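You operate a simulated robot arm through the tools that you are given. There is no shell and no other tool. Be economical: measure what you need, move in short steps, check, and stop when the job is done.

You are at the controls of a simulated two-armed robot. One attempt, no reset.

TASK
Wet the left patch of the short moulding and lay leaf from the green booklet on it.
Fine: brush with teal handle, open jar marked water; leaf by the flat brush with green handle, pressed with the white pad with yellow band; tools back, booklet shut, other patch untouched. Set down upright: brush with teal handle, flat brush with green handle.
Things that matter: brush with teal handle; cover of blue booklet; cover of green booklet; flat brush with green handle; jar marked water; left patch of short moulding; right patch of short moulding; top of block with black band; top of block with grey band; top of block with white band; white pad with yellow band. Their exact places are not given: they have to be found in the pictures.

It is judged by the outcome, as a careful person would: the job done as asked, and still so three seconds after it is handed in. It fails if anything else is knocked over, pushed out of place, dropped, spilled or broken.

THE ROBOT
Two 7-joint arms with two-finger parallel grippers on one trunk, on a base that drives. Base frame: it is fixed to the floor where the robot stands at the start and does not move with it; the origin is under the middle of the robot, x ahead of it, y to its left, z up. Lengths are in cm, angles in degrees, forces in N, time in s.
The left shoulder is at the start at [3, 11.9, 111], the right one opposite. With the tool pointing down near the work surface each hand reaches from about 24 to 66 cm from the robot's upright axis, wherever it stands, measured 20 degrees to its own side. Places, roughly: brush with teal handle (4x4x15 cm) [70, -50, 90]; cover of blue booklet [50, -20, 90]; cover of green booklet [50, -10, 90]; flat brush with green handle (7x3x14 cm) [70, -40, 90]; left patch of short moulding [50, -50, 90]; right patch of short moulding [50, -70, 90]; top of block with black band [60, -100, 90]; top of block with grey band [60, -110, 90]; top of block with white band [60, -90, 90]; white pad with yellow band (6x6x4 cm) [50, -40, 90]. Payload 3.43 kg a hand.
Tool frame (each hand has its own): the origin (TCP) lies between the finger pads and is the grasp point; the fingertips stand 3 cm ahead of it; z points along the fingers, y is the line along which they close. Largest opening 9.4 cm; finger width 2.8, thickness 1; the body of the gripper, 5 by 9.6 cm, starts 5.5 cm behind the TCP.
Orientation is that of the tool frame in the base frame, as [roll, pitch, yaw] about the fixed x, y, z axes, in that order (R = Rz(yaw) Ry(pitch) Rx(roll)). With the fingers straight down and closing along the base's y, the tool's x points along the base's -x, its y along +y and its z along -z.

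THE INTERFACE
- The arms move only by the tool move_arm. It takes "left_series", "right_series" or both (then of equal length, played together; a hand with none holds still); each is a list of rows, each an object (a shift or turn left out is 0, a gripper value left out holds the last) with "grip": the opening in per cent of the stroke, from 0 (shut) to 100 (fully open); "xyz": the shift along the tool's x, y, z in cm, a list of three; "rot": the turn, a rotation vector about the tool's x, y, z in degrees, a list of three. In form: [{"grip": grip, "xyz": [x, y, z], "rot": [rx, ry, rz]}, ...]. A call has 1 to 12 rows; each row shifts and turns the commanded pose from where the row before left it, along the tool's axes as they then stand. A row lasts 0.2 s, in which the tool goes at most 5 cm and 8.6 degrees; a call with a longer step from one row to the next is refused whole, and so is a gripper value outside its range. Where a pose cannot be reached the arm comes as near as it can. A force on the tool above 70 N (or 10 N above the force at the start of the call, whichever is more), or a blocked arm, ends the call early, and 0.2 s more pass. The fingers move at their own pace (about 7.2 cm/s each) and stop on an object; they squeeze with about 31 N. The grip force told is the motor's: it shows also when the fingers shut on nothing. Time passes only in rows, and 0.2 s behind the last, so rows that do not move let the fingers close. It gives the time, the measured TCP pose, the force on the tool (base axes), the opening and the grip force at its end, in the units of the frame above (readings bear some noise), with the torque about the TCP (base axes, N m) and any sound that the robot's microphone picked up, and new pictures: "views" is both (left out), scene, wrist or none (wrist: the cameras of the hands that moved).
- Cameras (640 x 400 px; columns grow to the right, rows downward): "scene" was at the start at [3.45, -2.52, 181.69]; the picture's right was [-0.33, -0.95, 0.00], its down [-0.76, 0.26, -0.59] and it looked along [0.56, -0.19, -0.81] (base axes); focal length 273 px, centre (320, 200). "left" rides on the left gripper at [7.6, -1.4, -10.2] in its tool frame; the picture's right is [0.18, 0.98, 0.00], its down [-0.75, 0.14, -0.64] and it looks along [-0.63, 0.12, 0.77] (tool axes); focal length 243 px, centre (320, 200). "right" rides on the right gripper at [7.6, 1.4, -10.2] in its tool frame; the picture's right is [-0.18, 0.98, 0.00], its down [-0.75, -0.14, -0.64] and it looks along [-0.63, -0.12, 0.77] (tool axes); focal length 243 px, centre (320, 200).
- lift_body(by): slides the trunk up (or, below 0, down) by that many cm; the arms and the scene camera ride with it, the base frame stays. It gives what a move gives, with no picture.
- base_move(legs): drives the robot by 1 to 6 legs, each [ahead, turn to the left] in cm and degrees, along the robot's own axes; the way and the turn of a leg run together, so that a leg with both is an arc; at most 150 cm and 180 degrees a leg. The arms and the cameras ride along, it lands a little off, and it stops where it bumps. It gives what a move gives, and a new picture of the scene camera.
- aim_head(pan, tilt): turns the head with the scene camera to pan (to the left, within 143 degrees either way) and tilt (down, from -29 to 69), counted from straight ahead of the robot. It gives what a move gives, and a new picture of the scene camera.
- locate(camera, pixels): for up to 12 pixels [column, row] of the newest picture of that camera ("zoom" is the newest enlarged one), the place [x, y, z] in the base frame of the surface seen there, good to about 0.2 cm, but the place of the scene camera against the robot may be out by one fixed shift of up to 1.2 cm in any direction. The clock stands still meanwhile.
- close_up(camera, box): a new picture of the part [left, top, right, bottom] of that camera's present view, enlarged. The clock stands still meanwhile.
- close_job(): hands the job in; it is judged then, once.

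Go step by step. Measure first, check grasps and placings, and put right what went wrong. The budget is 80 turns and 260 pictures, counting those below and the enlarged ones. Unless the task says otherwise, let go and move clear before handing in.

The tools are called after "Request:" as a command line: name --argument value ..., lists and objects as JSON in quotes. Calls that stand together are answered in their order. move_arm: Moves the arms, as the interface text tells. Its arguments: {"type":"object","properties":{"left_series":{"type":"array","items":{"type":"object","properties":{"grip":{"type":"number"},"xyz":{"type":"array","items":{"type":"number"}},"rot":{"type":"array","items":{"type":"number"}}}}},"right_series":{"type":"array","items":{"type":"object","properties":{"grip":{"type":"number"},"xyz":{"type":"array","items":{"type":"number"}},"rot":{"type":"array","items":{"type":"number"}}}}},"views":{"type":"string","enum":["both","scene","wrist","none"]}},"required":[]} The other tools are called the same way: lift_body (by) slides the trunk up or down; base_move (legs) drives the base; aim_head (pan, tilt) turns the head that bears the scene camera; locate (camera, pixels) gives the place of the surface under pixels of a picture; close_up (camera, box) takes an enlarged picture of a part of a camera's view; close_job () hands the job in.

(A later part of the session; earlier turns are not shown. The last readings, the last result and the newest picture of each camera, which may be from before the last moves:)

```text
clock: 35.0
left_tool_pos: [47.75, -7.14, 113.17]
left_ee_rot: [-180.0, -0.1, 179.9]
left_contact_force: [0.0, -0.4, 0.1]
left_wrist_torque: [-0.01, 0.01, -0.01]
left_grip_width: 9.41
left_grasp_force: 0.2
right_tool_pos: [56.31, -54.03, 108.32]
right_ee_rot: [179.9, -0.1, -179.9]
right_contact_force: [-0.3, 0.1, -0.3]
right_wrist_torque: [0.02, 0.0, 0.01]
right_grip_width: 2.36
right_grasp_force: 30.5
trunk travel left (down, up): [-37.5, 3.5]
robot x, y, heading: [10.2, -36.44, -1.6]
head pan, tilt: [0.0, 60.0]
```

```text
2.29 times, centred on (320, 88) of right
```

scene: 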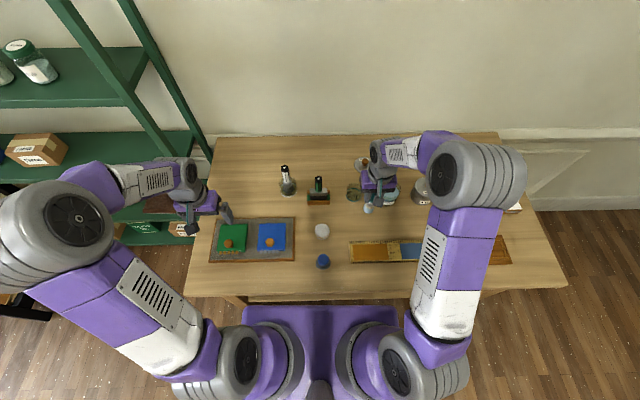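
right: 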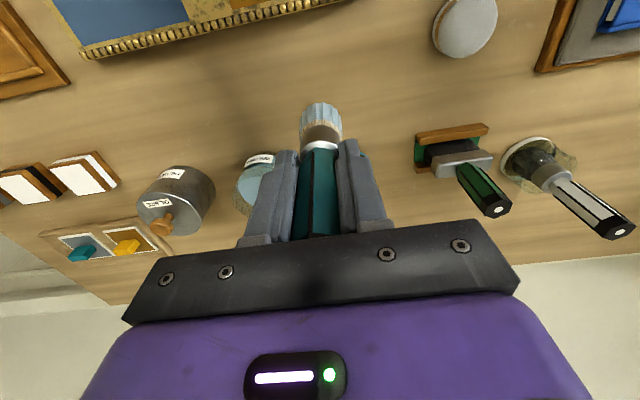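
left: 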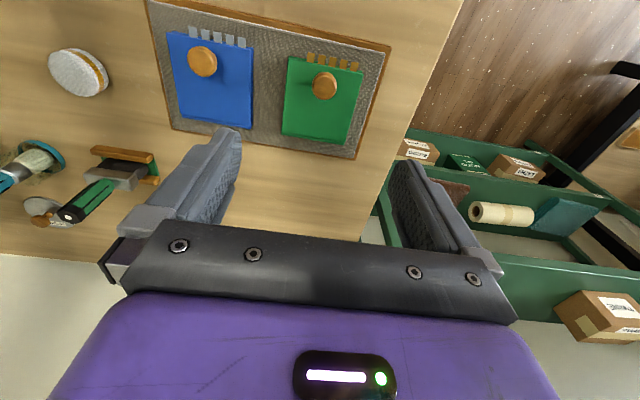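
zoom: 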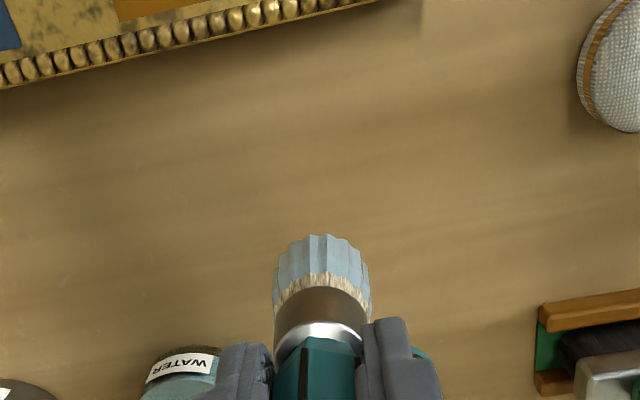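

The patch is just out of view at the top; I go 9 cm nearer at the same height and measure.

Request:
move_arm --right_series '[{"xyz": [4.5, 0, 0]}, {"xyz": [4.5, 0, 0]}, {}]'

Request:
close_up --camera "right" --box '[180, 0, 460, 175]'

```text
clock: 35.8
left_tool_pos: [47.7, -7.03, 113.26]
left_ee_rot: [-179.9, 0.0, 180.0]
left_contact_force: [-0.3, 0.8, 1.0]
left_wrist_torque: [-0.02, -0.02, -0.02]
left_grip_width: 9.41
left_grasp_force: 0.0
right_tool_pos: [47.04, -53.78, 108.12]
right_ee_rot: [-180.0, 0.0, -179.8]
right_contact_force: [-0.1, 0.7, -0.7]
right_wrist_torque: [0.01, 0.0, 0.02]
right_grip_width: 2.37
right_grasp_force: 31.3
trunk travel left (down, up): [-37.5, 3.5]
robot x, y, heading: [9.86, -36.57, -1.4]
head pan, tilt: [0.0, 60.0]
```

scene: 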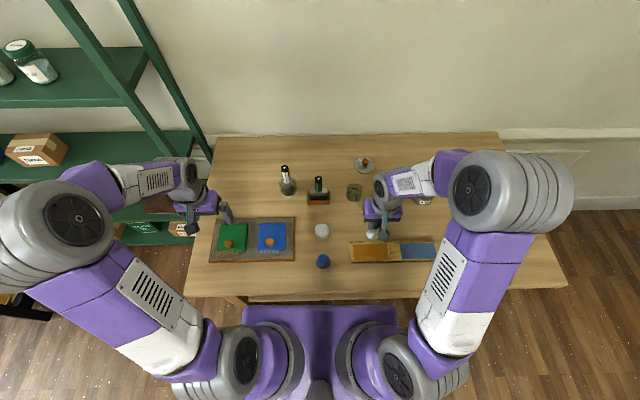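
right: 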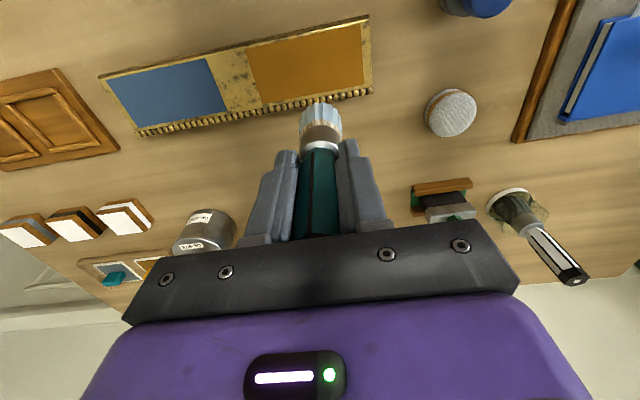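

```text
2.29 times, centred on (320, 88) of right
```

zoom: 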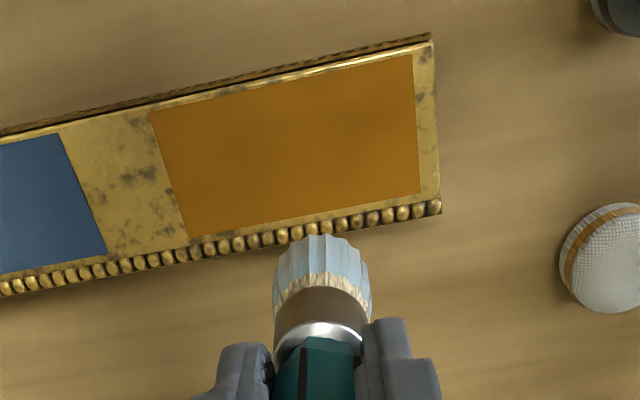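

Corners of the orange patch are visible; I measure them.

Request:
locate --camera "right" --pixels '[[247, 52], [359, 26], [362, 82], [263, 102], [308, 65], [222, 110], [321, 104], [452, 108], [450, 92]]'

```text
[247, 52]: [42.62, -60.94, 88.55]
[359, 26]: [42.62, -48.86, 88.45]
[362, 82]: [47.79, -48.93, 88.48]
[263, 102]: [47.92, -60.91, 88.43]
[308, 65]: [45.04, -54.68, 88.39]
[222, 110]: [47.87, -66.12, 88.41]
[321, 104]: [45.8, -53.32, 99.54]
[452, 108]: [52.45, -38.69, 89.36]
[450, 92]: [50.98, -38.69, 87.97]
```

Patch spans x 42.6–47.9, y −61 to −48.9, top z 88.45. I go over its left part at (45.2,−51) and lower until the tip nearly touches.

Request:
move_arm --right_series '[{"xyz": [1.8, 2.8, 0]}, {"xyz": [0, 0, 4]}, {"xyz": [0, 0, 4]}, {"xyz": [0, 0, 2]}, {"xyz": [0, 0, 0.6]}, {}]'

Request:
close_up --camera "right" --box '[180, 0, 460, 175]'

Request:
close_up --camera "scene" --box '[320, 200, 440, 280]'

```text
clock: 37.2
left_tool_pos: [47.6, -7.12, 113.21]
left_ee_rot: [180.0, 0.1, 179.9]
left_contact_force: [-0.5, 0.1, 0.0]
left_wrist_torque: [0.01, 0.0, 0.01]
left_grip_width: 9.41
left_grasp_force: 0.1
right_tool_pos: [45.39, -51.19, 97.88]
right_ee_rot: [180.0, 0.3, -179.9]
right_contact_force: [0.5, -1.8, 29.1]
right_wrist_torque: [-0.22, -0.14, -0.14]
right_grip_width: 2.39
right_grasp_force: 30.9
trunk travel left (down, up): [-37.5, 3.5]
robot x, y, heading: [9.79, -36.47, -1.6]
head pan, tilt: [0.0, 60.0]
```

scene: 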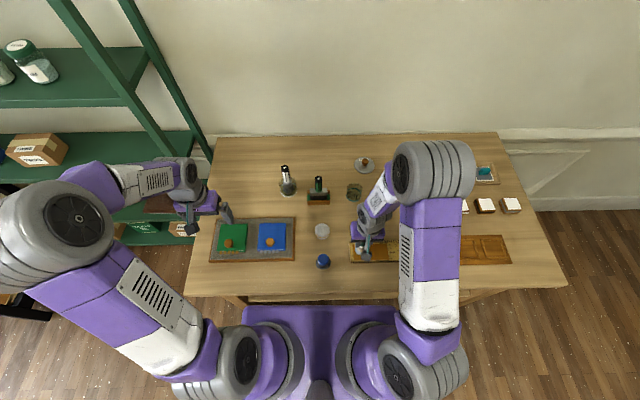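
right: 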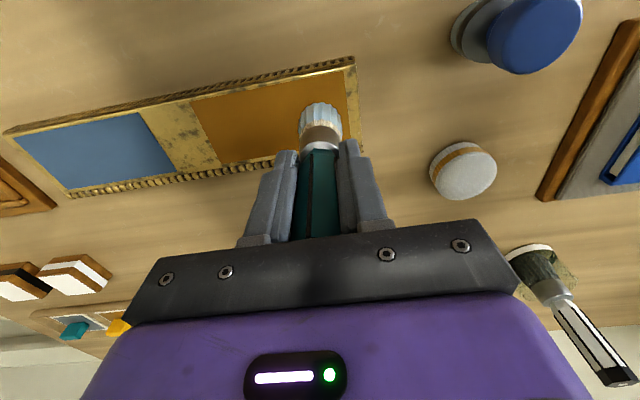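

```text
2.29 times, centred on (320, 88) of right
```

zoom: 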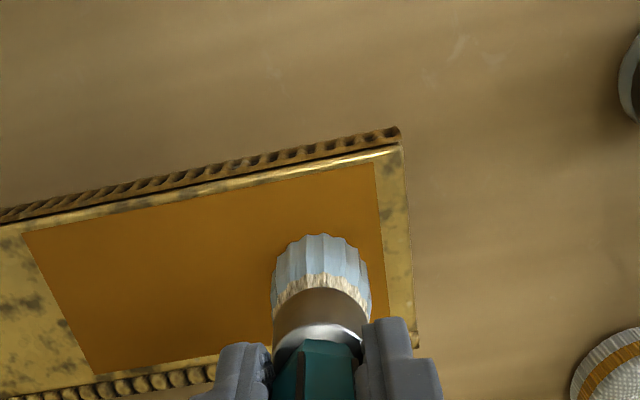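

```text
5.00 times, centred on (380, 240) of scene
```

zoom: 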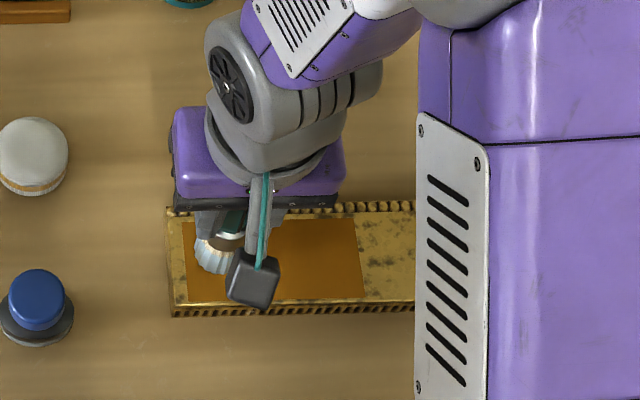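

Contact made (29 N upward). I ease off 0.33 cm and stroke lightly along the patch to y≈−59.

Request:
move_arm --right_series '[{"xyz": [0.9, 0, -0.33]}, {"xyz": [0, -1.6, 0]}, {"xyz": [0, -1.6, 0]}, {"xyz": [0, -1.6, 0]}, {"xyz": [0, -1.6, 0]}, {"xyz": [0, -1.6, 0]}, {}]'

Request:
close_up --camera "right" --box '[180, 0, 460, 175]'

```text
clock: 38.8
left_tool_pos: [47.69, -7.2, 113.2]
left_ee_rot: [179.9, 0.1, 179.9]
left_contact_force: [0.3, 0.2, 0.2]
left_wrist_torque: [0.0, 0.01, 0.0]
left_grip_width: 9.39
left_grasp_force: 0.1
right_tool_pos: [44.76, -59.14, 98.14]
right_ee_rot: [-180.0, 0.0, -180.0]
right_contact_force: [0.1, -0.6, -0.4]
right_wrist_torque: [-0.01, -0.03, -0.02]
right_grip_width: 2.36
right_grasp_force: 30.6
trunk travel left (down, up): [-37.5, 3.5]
robot x, y, heading: [10.03, -36.47, -1.3]
head pan, tilt: [0.0, 60.0]
```

scene: 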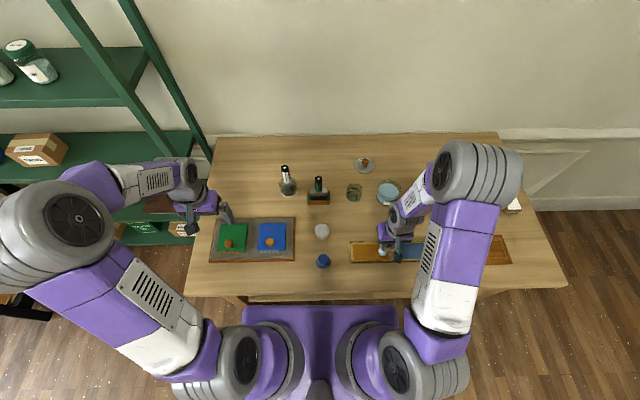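
right: 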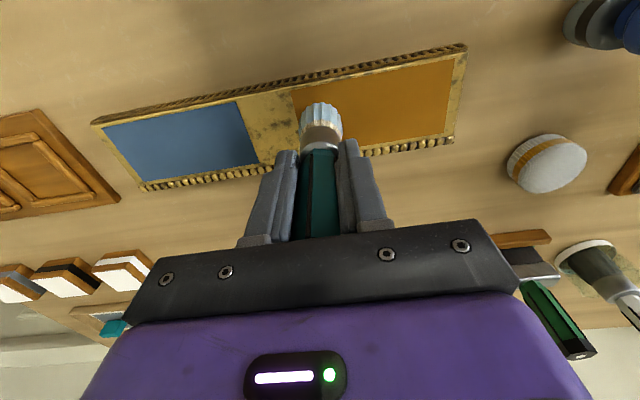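

```text
2.29 times, centred on (320, 88) of right
```

zoom: 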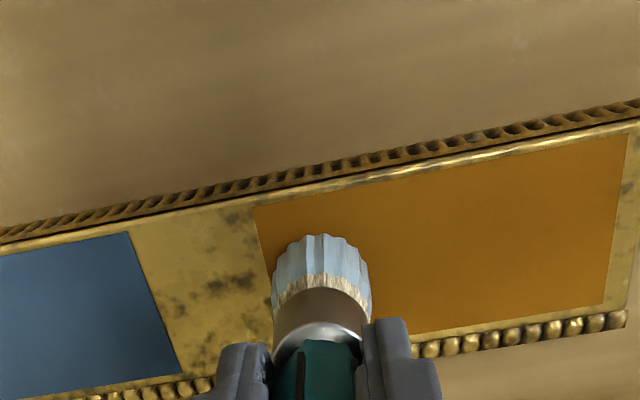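

No contact during that stroke (0 N) and the patch looks unchanged. I lower 0.3 cm and stroke back.

Request:
move_arm --right_series '[{"xyz": [-0.5, 0.3, 0.3]}, {}, {"xyz": [0, 1.0, 0]}, {"xyz": [0, 1.0, 0]}, {"xyz": [0, 1.0, 0]}, {"xyz": [0, 1.0, 0]}, {}]'

Request:
close_up --camera "right" --box '[180, 0, 460, 175]'

```text
clock: 40.4
left_tool_pos: [47.56, -7.07, 113.21]
left_ee_rot: [-180.0, 0.1, 179.8]
left_contact_force: [-0.3, 0.5, 0.2]
left_wrist_torque: [0.03, 0.0, 0.03]
left_grip_width: 9.42
left_grasp_force: 0.1
right_tool_pos: [45.09, -54.97, 97.95]
right_ee_rot: [-179.9, 0.2, -179.9]
right_contact_force: [1.3, -5.8, 23.2]
right_wrist_torque: [-0.59, -0.24, -0.03]
right_grip_width: 2.36
right_grasp_force: 31.1
trunk travel left (down, up): [-37.5, 3.5]
robot x, y, heading: [9.98, -36.33, -1.4]
head pan, tilt: [0.0, 60.0]
```

scene: 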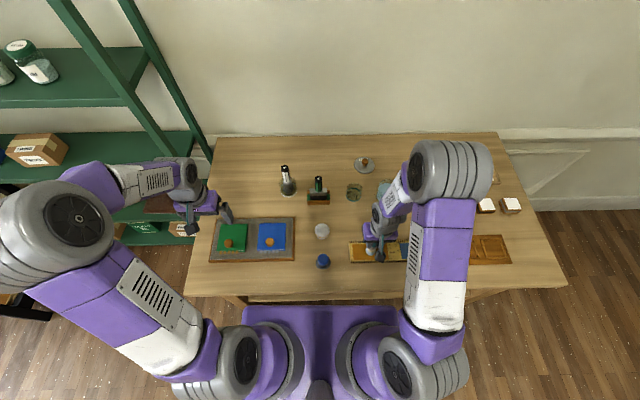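
right: 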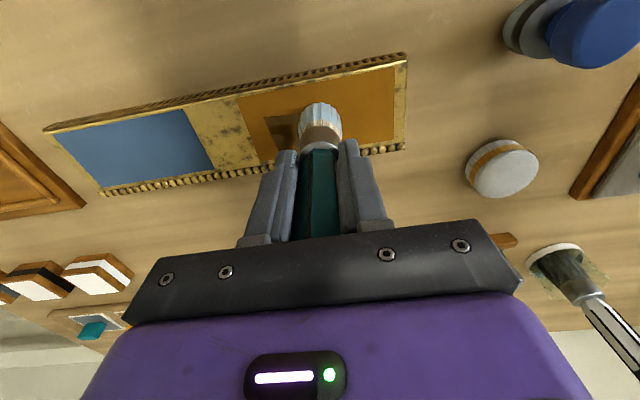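

```text
2.29 times, centred on (320, 88) of right
```

zoom: 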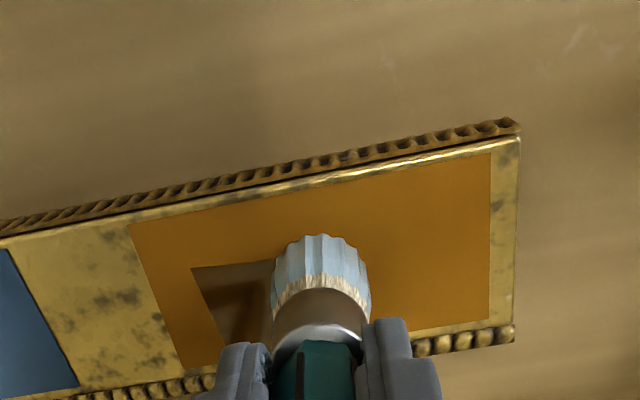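

A dark wet band appears behind the brush, so the sweep works. I finish this row to y≈−50.2, then sweep back along x≈46.5.

Request:
move_arm --right_series '[{"xyz": [0, 1.2, -0.06]}, {"xyz": [0, 1.2, 0]}, {"xyz": [0, 1.2, 0]}, {"xyz": [0, 1.2, 0]}, {"xyz": [-0.7, 0, 0]}, {"xyz": [-0.6, 0, 0]}, {"xyz": [0, -1.2, 0]}, {"xyz": [0, -1.2, 0]}, {"xyz": [0, -1.2, 0]}, {"xyz": [0, -1.2, 0]}, {"xyz": [0, -1.2, 0]}, {"xyz": [0, -1.2, 0]}]' --views "none"

Request:
move_arm --right_series '[{"xyz": [0, -1.2, 0]}, {"xyz": [0, -1.1, 0]}, {"xyz": [0.8, 0, 0]}, {"xyz": [0.9, 0, 0]}, {"xyz": [0.8, 0, 0]}, {}]' --views "wrist"

Request:
close_up --camera "right" --box '[180, 0, 460, 175]'

```text
clock: 43.0
left_tool_pos: [47.39, -6.86, 113.15]
left_ee_rot: [-179.8, 0.1, 179.9]
left_contact_force: [0.3, 0.3, -0.3]
left_wrist_torque: [0.0, -0.03, -0.04]
left_grip_width: 9.43
left_grasp_force: 0.1
right_tool_pos: [46.34, -57.04, 97.76]
right_ee_rot: [-179.9, 0.2, -179.8]
right_contact_force: [0.7, 12.9, 37.2]
right_wrist_torque: [1.12, -0.29, 0.06]
right_grip_width: 2.39
right_grasp_force: 31.0
trunk travel left (down, up): [-37.5, 3.5]
robot x, y, heading: [9.75, -36.13, -1.8]
head pan, tilt: [0.0, 60.0]
```

```text
clock: 44.4
left_tool_pos: [47.49, -7.09, 113.28]
left_ee_rot: [-179.9, -0.1, 179.8]
left_contact_force: [0.7, 0.1, 0.7]
left_wrist_torque: [-0.04, -0.01, 0.0]
left_grip_width: 9.42
left_grasp_force: 0.1
right_tool_pos: [43.91, -59.69, 97.71]
right_ee_rot: [-179.9, 0.1, -179.9]
right_contact_force: [7.9, -3.9, 26.4]
right_wrist_torque: [-0.33, -0.88, -0.02]
right_grip_width: 2.35
right_grasp_force: 30.3
trunk travel left (down, up): [-37.5, 3.5]
robot x, y, heading: [9.92, -36.64, -1.5]
head pan, tilt: [0.0, 60.0]
```

right: 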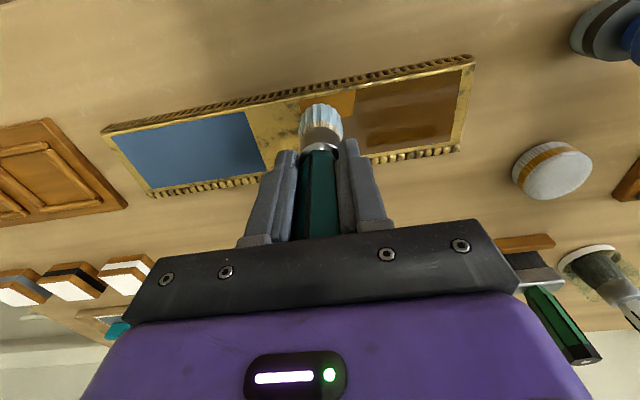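

```text
2.29 times, centred on (320, 88) of right
```

zoom: 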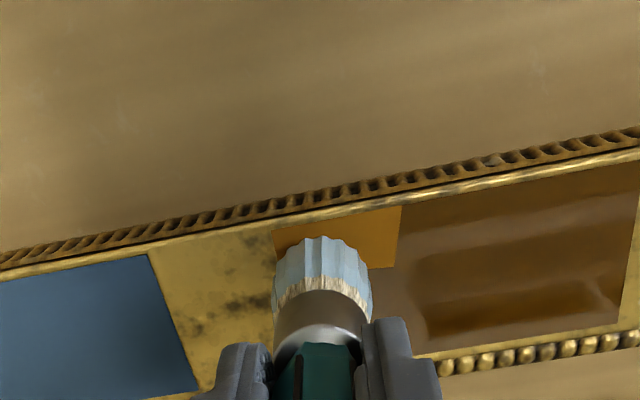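

Most is wet; only the corner at top left (335,240 in zoom) remains. I sweep along x≈43.8 to the left end.

Request:
move_arm --right_series '[{"xyz": [0.15, -0.3, -0.06]}, {"xyz": [0, 1.2, 0]}, {"xyz": [0, 1.2, 0]}, {"xyz": [0, 1.2, 0]}, {"xyz": [0, 1.2, 0]}, {"xyz": [0, 1.2, 0]}, {"xyz": [0, 1.2, 0]}, {"xyz": [0, 1.2, 0]}, {"xyz": [0, 1.2, 0]}, {}, {"xyz": [0, 0, -3]}, {"xyz": [-3, 0, -4]}]' --views "none"

Request:
move_arm --right_series '[{"xyz": [-4, 0, -3]}, {"xyz": [-4, 0, 0]}, {}]'

Request:
close_up --camera "scene" --box '[320, 215, 440, 285]'

```text
clock: 47.0
left_tool_pos: [47.64, -7.2, 113.18]
left_ee_rot: [180.0, 0.0, 179.9]
left_contact_force: [0.2, 0.2, 0.6]
left_wrist_torque: [-0.01, 0.0, -0.01]
left_grip_width: 9.4
left_grasp_force: 0.0
right_tool_pos: [46.78, -50.22, 104.74]
right_ee_rot: [-180.0, -0.1, -179.9]
right_contact_force: [-1.3, 0.5, -0.6]
right_wrist_torque: [-0.01, 0.01, 0.02]
right_grip_width: 2.35
right_grasp_force: 31.0
trunk travel left (down, up): [-37.5, 3.5]
robot x, y, heading: [9.99, -36.57, -1.4]
head pan, tilt: [0.0, 60.0]
```

```text
clock: 47.8
left_tool_pos: [47.58, -7.06, 113.15]
left_ee_rot: [180.0, 0.1, 179.9]
left_contact_force: [-0.8, 0.1, -0.6]
left_wrist_torque: [-0.01, -0.01, 0.03]
left_grip_width: 9.37
left_grasp_force: 0.0
right_tool_pos: [54.61, -50.37, 107.75]
right_ee_rot: [180.0, 0.0, -179.8]
right_contact_force: [-1.5, 0.5, -0.5]
right_wrist_torque: [0.0, -0.01, 0.02]
right_grip_width: 2.38
right_grasp_force: 31.2
trunk travel left (down, up): [-37.5, 3.5]
robot x, y, heading: [9.71, -36.73, -1.6]
head pan, tilt: [0.0, 60.0]
```

scene: 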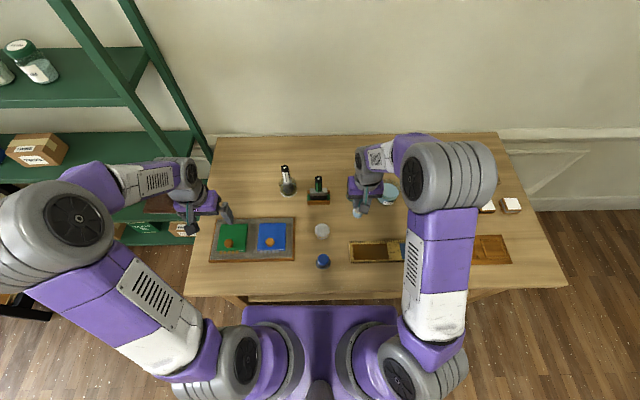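
right: 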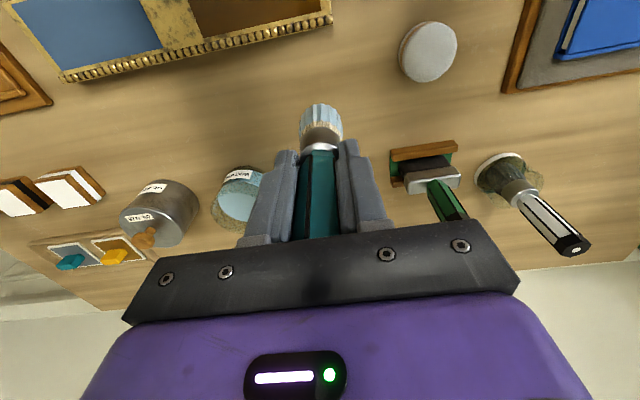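

```text
5.33 times, centred on (380, 250) of scene
```

zoom: 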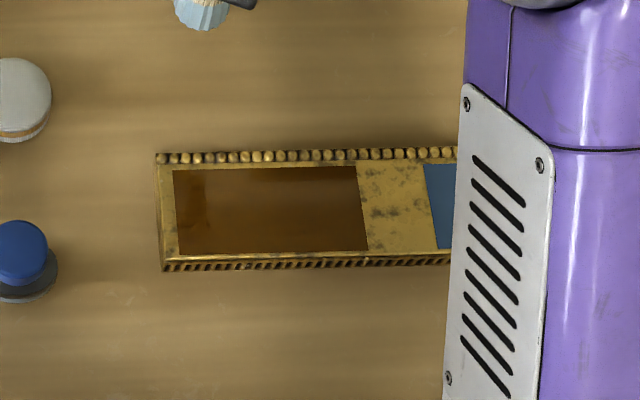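

The left patch is fully dark/wet, the right untouched. I carry the brush over its pot at (69.05,−51.2) and check alignment.

Request:
move_arm --right_series '[{"xyz": [-4.8, -0.3, 0]}, {"xyz": [-4.8, -0.3, 0]}, {"xyz": [-4.8, -0.2, 0]}, {}]'

Request:
close_up --camera "right" --box '[220, 20, 420, 145]'

Request:
close_up --camera "scene" --box '[310, 130, 430, 210]'

```text
clock: 48.8
left_tool_pos: [47.46, -7.17, 113.24]
left_ee_rot: [180.0, 0.1, 179.8]
left_contact_force: [0.1, -0.1, -0.9]
left_wrist_torque: [-0.02, -0.02, -0.01]
left_grip_width: 9.38
left_grasp_force: 0.0
right_tool_pos: [69.14, -51.17, 107.82]
right_ee_rot: [179.9, 0.0, -179.9]
right_contact_force: [0.3, 1.1, -0.5]
right_wrist_torque: [-0.01, -0.05, -0.02]
right_grip_width: 2.37
right_grasp_force: 30.5
trunk travel left (down, up): [-37.5, 3.5]
robot x, y, heading: [9.79, -36.61, -1.3]
head pan, tilt: [0.0, 60.0]
```

scene: 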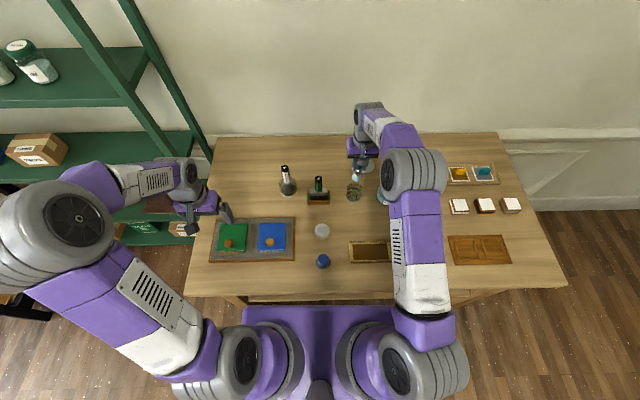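
right: 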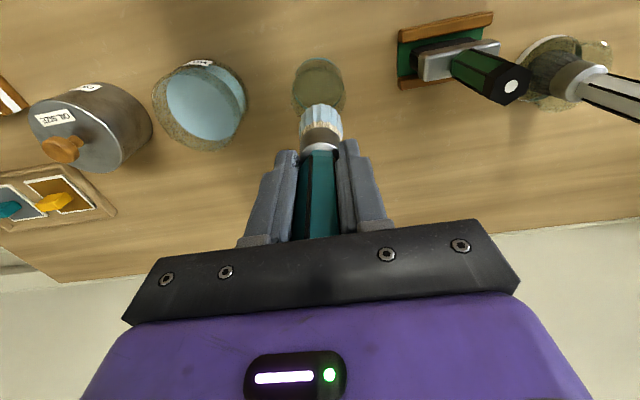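

```text
3.20 times, centred on (320, 82) of right
```

zoom: 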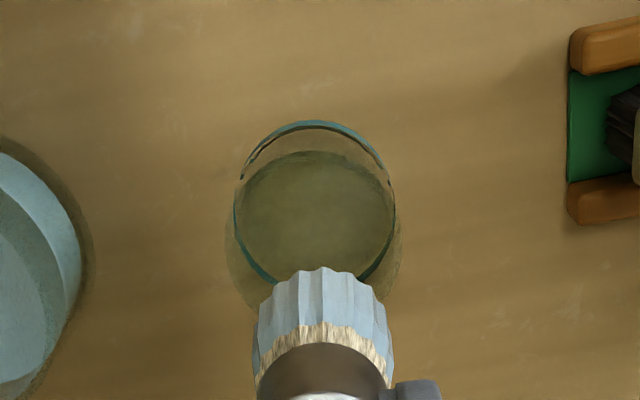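

```text
5.00 times, centred on (370, 170) of scene
```

zoom: 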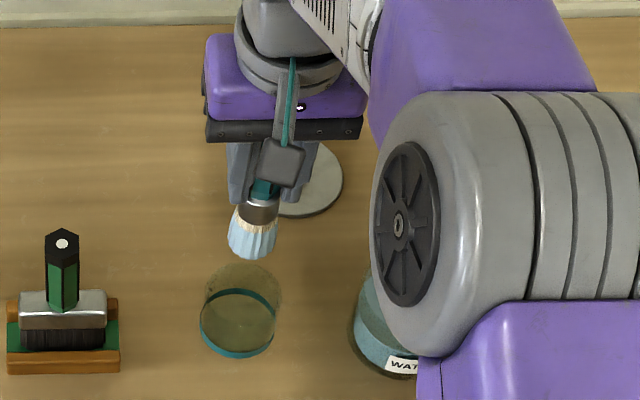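

Centred over the pot. I lower slowly to about 0.4 cm above the expected floor and read the force.

Request:
move_arm --right_series '[{"xyz": [0, 0, 3]}, {"xyz": [0, 0, 3]}, {"xyz": [0, 0, 2.5]}, {"xyz": [0, 0, 1.5]}, {"xyz": [0, 0, 0.8]}, {}]'

Request:
close_up --camera "right" --box '[220, 20, 420, 145]'

```text
clock: 50.2
left_tool_pos: [47.61, -7.14, 113.3]
left_ee_rot: [179.9, 0.0, 179.9]
left_contact_force: [0.0, 0.0, 0.3]
left_wrist_torque: [0.0, -0.02, 0.01]
left_grip_width: 9.42
left_grasp_force: 0.1
right_tool_pos: [69.1, -51.13, 97.13]
right_ee_rot: [-180.0, 0.0, -179.8]
right_contact_force: [0.0, -0.3, -0.9]
right_wrist_torque: [0.02, 0.01, -0.01]
right_grip_width: 2.35
right_grasp_force: 31.4
trunk travel left (down, up): [-37.5, 3.5]
robot x, y, heading: [9.86, -36.4, -1.5]
head pan, tilt: [0.0, 60.0]
```

scene: 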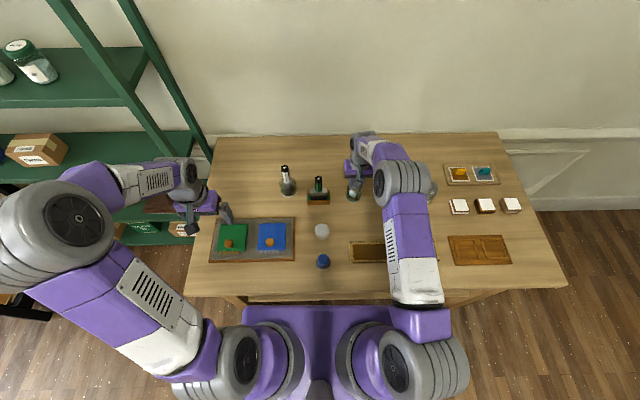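
right: 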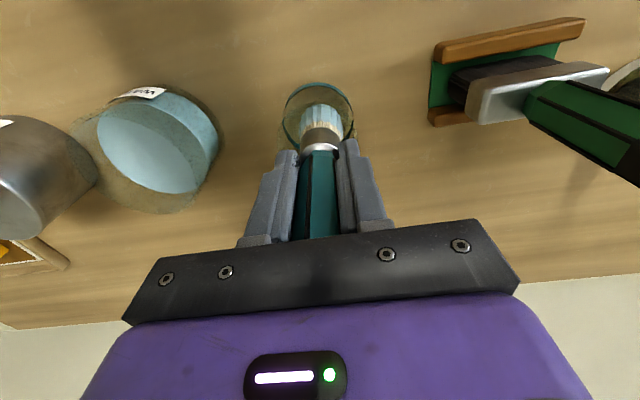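

```text
3.20 times, centred on (320, 82) of right
```

zoom: 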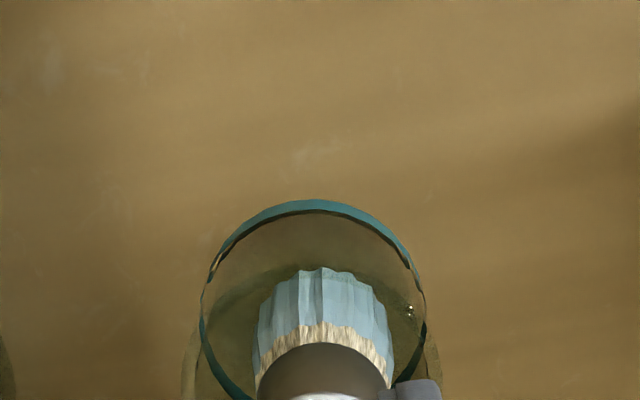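

No contact yet. I go down in 0.25 cm steps looking for the floor.

Request:
move_arm --right_series '[{"xyz": [0, 0, 0.3]}, {"xyz": [0, 0, 0.3]}, {}]' --views "none"

Request:
move_arm --right_series '[{"xyz": [0, 0, 0.2]}, {}]' --views "none"

```text
clock: 51.0
left_tool_pos: [47.54, -7.04, 113.2]
left_ee_rot: [180.0, -0.1, 179.9]
left_contact_force: [-0.1, -0.4, -0.4]
left_wrist_torque: [0.0, -0.02, -0.01]
left_grip_width: 9.42
left_grasp_force: 0.1
right_tool_pos: [69.13, -51.0, 96.5]
right_ee_rot: [180.0, 0.1, -179.9]
right_contact_force: [-0.1, 0.4, -1.3]
right_wrist_torque: [0.02, 0.0, 0.03]
right_grip_width: 2.41
right_grasp_force: 31.1
trunk travel left (down, up): [-37.5, 3.5]
robot x, y, heading: [10.07, -36.27, -1.5]
head pan, tilt: [0.0, 60.0]
```

```text
clock: 51.6
left_tool_pos: [47.62, -7.18, 113.25]
left_ee_rot: [-179.9, 0.0, 179.8]
left_contact_force: [0.3, -0.1, -0.5]
left_wrist_torque: [0.01, 0.0, -0.01]
left_grip_width: 9.38
left_grasp_force: 0.0
right_tool_pos: [69.15, -51.16, 96.29]
right_ee_rot: [180.0, 0.0, -179.9]
right_contact_force: [-0.6, 0.0, 0.2]
right_wrist_torque: [0.01, -0.02, -0.02]
right_grip_width: 2.37
right_grasp_force: 31.3
trunk travel left (down, up): [-37.5, 3.5]
robot x, y, heading: [9.79, -36.21, -1.5]
head pan, tilt: [0.0, 60.0]
```

Request:
move_arm --right_series '[{"xyz": [0, 0, 0.2]}, {}]' --views "none"

Request:
move_arm --right_series '[{"xyz": [0, 0, 0.15]}, {}]' --views "none"

```text
clock: 52.2
left_tool_pos: [47.63, -7.1, 113.17]
left_ee_rot: [180.0, 0.0, 179.9]
left_contact_force: [0.3, -0.4, -0.6]
left_wrist_torque: [-0.02, 0.01, 0.04]
left_grip_width: 9.42
left_grasp_force: 0.0
right_tool_pos: [69.21, -51.09, 96.09]
right_ee_rot: [180.0, 0.0, -179.8]
right_contact_force: [-0.3, 0.7, -1.6]
right_wrist_torque: [-0.01, -0.03, -0.01]
right_grip_width: 2.38
right_grasp_force: 30.6
trunk travel left (down, up): [-37.5, 3.5]
robot x, y, heading: [9.73, -36.81, -1.5]
head pan, tilt: [0.0, 60.0]
```

```text
clock: 52.8
left_tool_pos: [47.6, -7.04, 113.13]
left_ee_rot: [-180.0, 0.0, 179.9]
left_contact_force: [0.8, 0.1, -0.1]
left_wrist_torque: [-0.02, -0.01, 0.03]
left_grip_width: 9.39
left_grasp_force: 0.1
right_tool_pos: [69.09, -51.0, 95.91]
right_ee_rot: [180.0, 0.0, -179.9]
right_contact_force: [-0.2, -0.9, 1.0]
right_wrist_torque: [-0.01, -0.01, 0.01]
right_grip_width: 2.36
right_grasp_force: 30.7
trunk travel left (down, up): [-37.5, 3.5]
robot x, y, heading: [9.96, -36.1, -1.4]
head pan, tilt: [0.0, 60.0]
```

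Still no contact (z 95.9); I continue with small steps.

Request:
move_arm --right_series '[{"xyz": [0, 0, 0.2]}, {}]' --views "none"

Request:
move_arm --right_series '[{"xyz": [0, 0, 0.2]}, {}]' --views "wrist"

Request:
close_up --camera "right" --box '[220, 40, 420, 165]'

```text
clock: 53.4
left_tool_pos: [47.44, -6.95, 113.22]
left_ee_rot: [180.0, 0.1, 179.9]
left_contact_force: [-0.2, -0.3, 0.2]
left_wrist_torque: [0.0, -0.02, 0.01]
left_grip_width: 9.39
left_grasp_force: 0.0
right_tool_pos: [69.24, -51.12, 95.92]
right_ee_rot: [179.9, 0.3, -179.9]
right_contact_force: [-2.1, 0.3, 15.3]
right_wrist_torque: [0.01, 0.31, 0.0]
right_grip_width: 2.38
right_grasp_force: 30.4
trunk travel left (down, up): [-37.5, 3.5]
robot x, y, heading: [9.78, -36.46, -2.0]
head pan, tilt: [0.0, 60.0]
```

```text
clock: 54.0
left_tool_pos: [47.35, -7.06, 113.33]
left_ee_rot: [-180.0, 0.2, 179.9]
left_contact_force: [0.5, -0.1, -1.1]
left_wrist_torque: [-0.01, 0.02, 0.02]
left_grip_width: 9.42
left_grasp_force: 0.1
right_tool_pos: [69.04, -51.05, 95.86]
right_ee_rot: [-179.9, 0.5, -179.9]
right_contact_force: [-3.0, -1.5, 31.8]
right_wrist_torque: [-0.09, 0.27, 0.01]
right_grip_width: 2.35
right_grasp_force: 31.2
trunk travel left (down, up): [-37.5, 3.5]
robot x, y, heading: [10.03, -36.34, -1.6]
head pan, tilt: [0.0, 60.0]
```

right: 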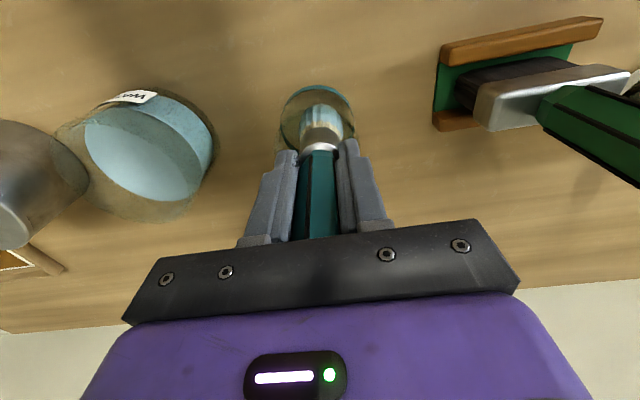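

```text
3.20 times, centred on (320, 102) of right
```

zoom: 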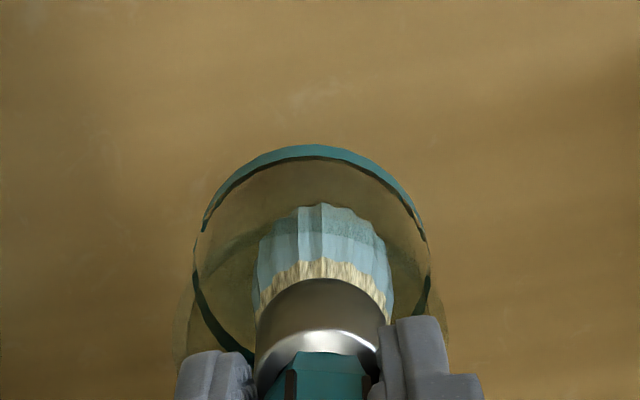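

The bristles rest on the pot floor (force 32 N). I relax the press, open to 60 %, and rise straight.

Request:
move_arm --right_series '[{"xyz": [0, 0, -0.38]}, {}, {"grip": 60}, {}, {}, {"xyz": [0, 0, -2]}, {"xyz": [0, 0, -4]}, {"xyz": [0, 0, -4]}, {"xyz": [0, 0, -4]}, {}]'

Request:
close_up --camera "right" --box '[220, 20, 420, 145]'

Request:
close_up --camera "scene" --box '[270, 140, 430, 270]'

```text
clock: 56.2
left_tool_pos: [47.69, -7.19, 113.13]
left_ee_rot: [180.0, -0.1, 179.9]
left_contact_force: [0.4, 0.2, -0.6]
left_wrist_torque: [0.02, -0.01, 0.04]
left_grip_width: 9.4
left_grasp_force: 0.0
right_tool_pos: [69.27, -51.02, 109.81]
right_ee_rot: [179.9, -0.1, -179.9]
right_contact_force: [0.9, 0.4, 0.3]
right_wrist_torque: [0.01, 0.0, 0.02]
right_grip_width: 5.66
right_grasp_force: 0.1
trunk travel left (down, up): [-37.5, 3.5]
robot x, y, heading: [10.26, -36.24, -1.7]
head pan, tilt: [0.0, 60.0]
```

scene: 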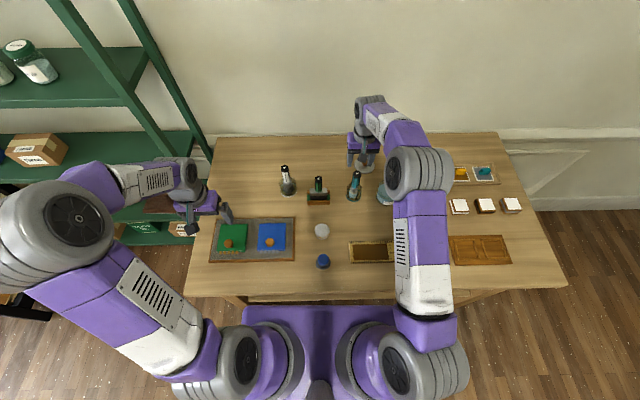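
right: 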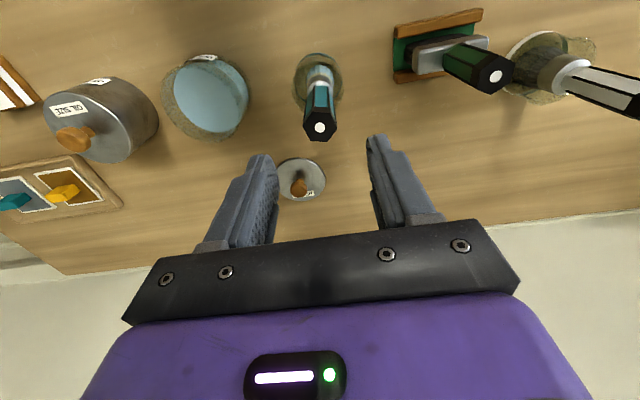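

```text
3.20 times, centred on (320, 82) of right
```

zoom: 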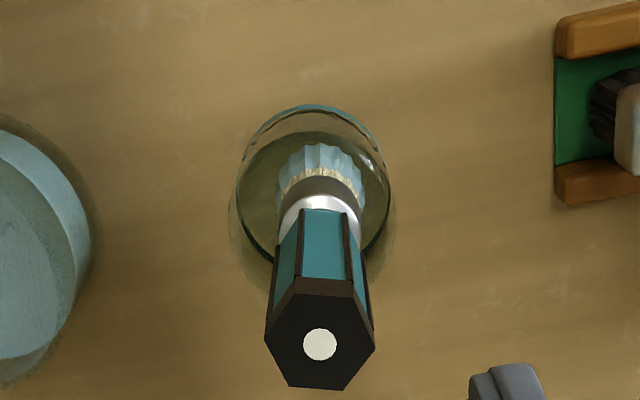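

```text
3.08 times, centred on (350, 205) of scene
```

zoom: 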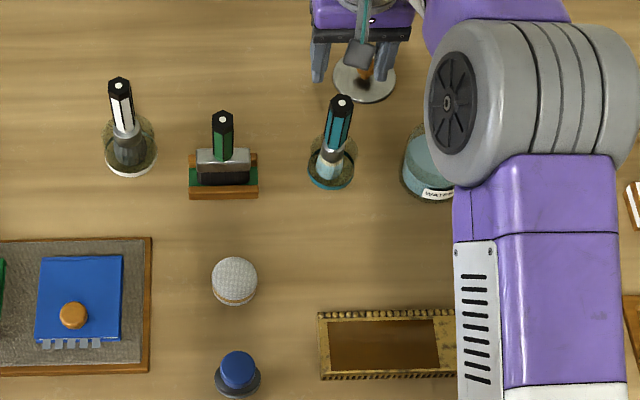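

The teal brush stands upright in its pot. Now the left hand goes down on the green booklet's knob (47.6,−6.45) to z≈93.5 and closes on it; the right hand steps back to a clear spot.

Request:
move_arm --left_series '[{"xyz": [0, 0.65, 4], "grip": 60}, {"xyz": [0, 0, 4]}, {"xyz": [0, 0, 4]}, {"xyz": [0, 0, 4]}, {"xyz": [0, 0, 3]}, {}]' --right_series '[{"xyz": [0, 0, -4]}, {"xyz": [0, 0, -4]}, {"xyz": [0, -4, -4]}, {"xyz": [2, -5, 0]}, {"xyz": [4, -5, 0]}, {"xyz": [4, -5, 0]}]'

Request:
close_up --camera "left" --box '[220, 40, 440, 180]'

```text
refused: row 3 steps farther than a row can; nothing moved
```

```text
2.86 times, centred on (330, 110) of left
```

zoom: 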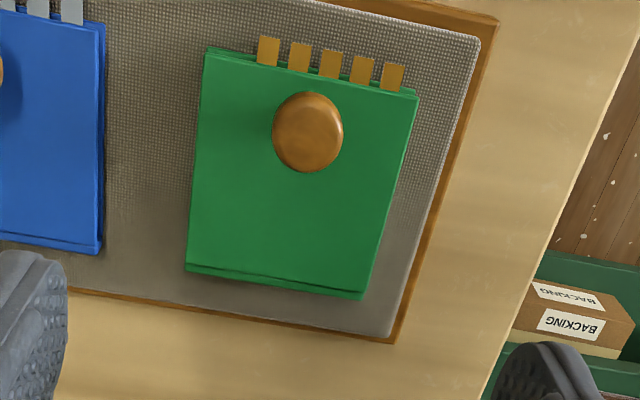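

One diagonal step was too long; I repeat it with shorter ones.

Request:
move_arm --left_series '[{"xyz": [0, 0.65, 4], "grip": 60}, {"xyz": [0, 0, 4]}, {"xyz": [0, 0, 4]}, {"xyz": [0, 0, 4]}, {"xyz": [0, 0, 3]}, {}, {}]' --right_series '[{"xyz": [0, 0, -4]}, {"xyz": [0, 0, -4]}, {"xyz": [0, -2, -3]}, {"xyz": [0, -4.5, 0]}, {"xyz": [2, -4, 0]}, {"xyz": [2, -4, 0]}, {"xyz": [2, -4, 0]}]'

Request:
close_up --camera "left" --box '[220, 40, 440, 200]'

```text
clock: 57.8
left_tool_pos: [47.5, -6.73, 94.08]
left_ee_rot: [179.9, 0.0, 179.9]
left_contact_force: [-0.4, -0.1, 0.1]
left_wrist_torque: [0.02, -0.02, -0.01]
left_grip_width: 5.66
left_grasp_force: 0.0
right_tool_pos: [63.07, -69.71, 120.85]
right_ee_rot: [179.9, 0.0, -179.8]
right_contact_force: [-0.8, -0.5, 0.2]
right_wrist_torque: [0.03, -0.03, 0.01]
right_grip_width: 5.63
right_grasp_force: 0.0
trunk travel left (down, up): [-37.5, 3.5]
robot x, y, heading: [9.82, -36.4, -1.7]
head pan, tilt: [0.0, 60.0]
```

scene: 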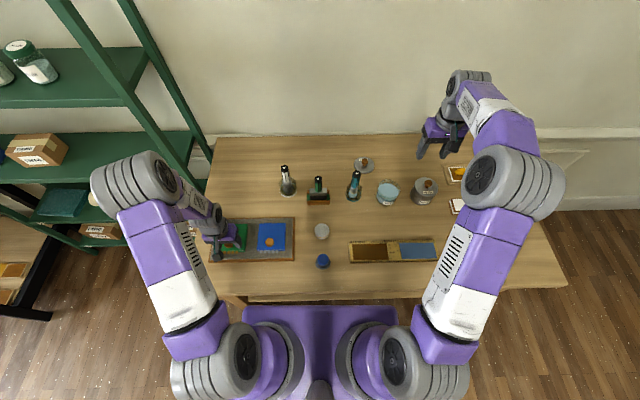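
right: 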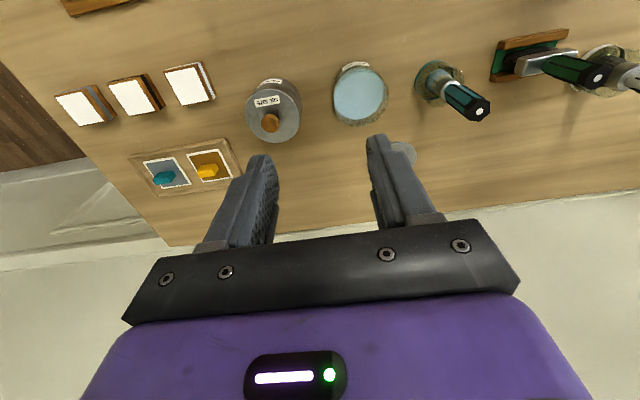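
left: 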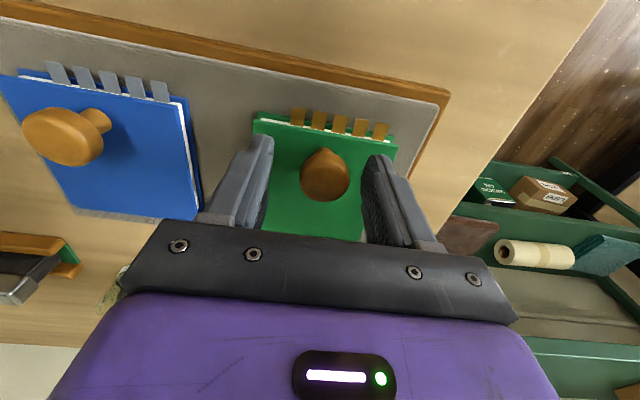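

```text
2.50 times, centred on (330, 120) of left
```

zoom: 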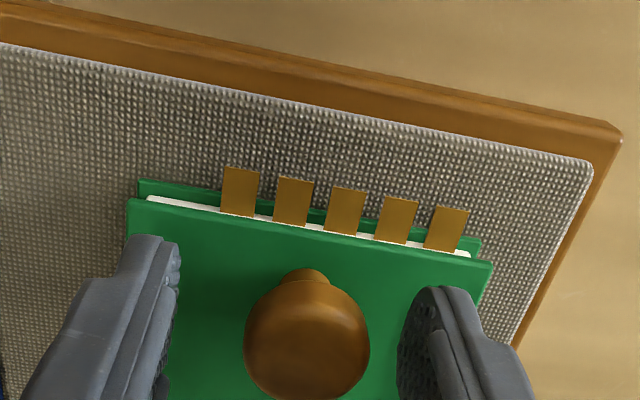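

The pages show at the front, so the hinge is at the far edge. I close the fingers on the knob.

Request:
move_arm --left_series '[{"xyz": [0, 0.15, 0.4]}, {"grip": 0}, {}, {}, {}]' --views "wrist"

```text
clock: 59.0
left_tool_pos: [47.58, -6.25, 93.65]
left_ee_rot: [-179.9, 0.1, 180.0]
left_contact_force: [0.8, 9.7, 4.0]
left_wrist_torque: [0.16, -0.26, 0.09]
left_grip_width: 2.9
left_grasp_force: 45.0
right_tool_pos: [63.08, -69.38, 120.93]
right_ee_rot: [-180.0, -0.1, -179.9]
right_contact_force: [-0.5, 0.3, 0.2]
right_wrist_torque: [0.01, 0.02, 0.01]
right_grip_width: 5.67
right_grasp_force: 0.1
trunk travel left (down, up): [-37.5, 3.5]
robot x, y, heading: [9.8, -36.53, -1.3]
head pan, tilt: [0.0, 60.0]
```

left: 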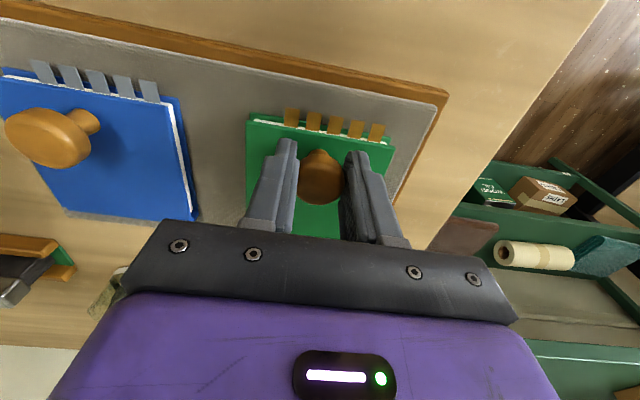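

Knob held (2.9 cm). I try the first 20° of the arc about the far-edge hinge, with a little centring, and watch the force.

Request:
move_arm --left_series '[{"xyz": [0, 0.12, -0.2]}, {"xyz": [-0.35, 0, -0.7]}, {"xyz": [-0.35, 0, -0.7]}, {"xyz": [-0.5, 0, -0.65]}, {"xyz": [-0.5, 0, -0.6]}, {}]'

Request:
close_up --camera "left" --box '[220, 40, 440, 200]'

```text
clock: 60.4
left_tool_pos: [48.89, -6.36, 96.52]
left_ee_rot: [-179.9, -0.5, 179.9]
left_contact_force: [-17.8, 1.3, -5.9]
left_wrist_torque: [-0.07, 1.58, 0.07]
left_grip_width: 2.91
left_grasp_force: 45.1
right_tool_pos: [62.89, -69.43, 120.87]
right_ee_rot: [-179.9, 0.1, -179.9]
right_contact_force: [0.2, -0.3, 0.5]
right_wrist_torque: [0.03, -0.03, -0.03]
right_grip_width: 5.63
right_grasp_force: 0.1
trunk travel left (down, up): [-37.5, 3.5]
robot x, y, heading: [10.01, -36.27, -1.3]
head pan, tilt: [0.0, 60.0]
```

scene: 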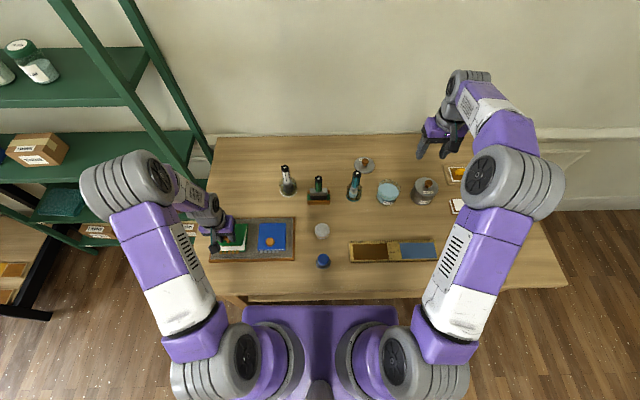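
left: 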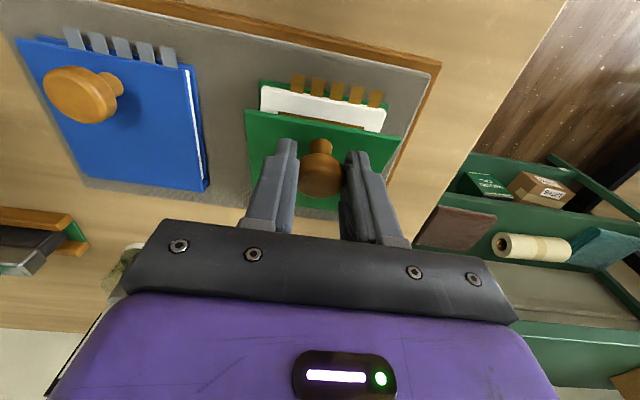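

```text
2.50 times, centred on (330, 120) of left
```

zoom: 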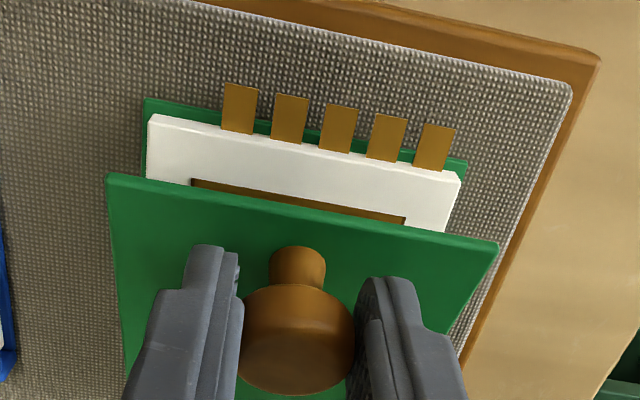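

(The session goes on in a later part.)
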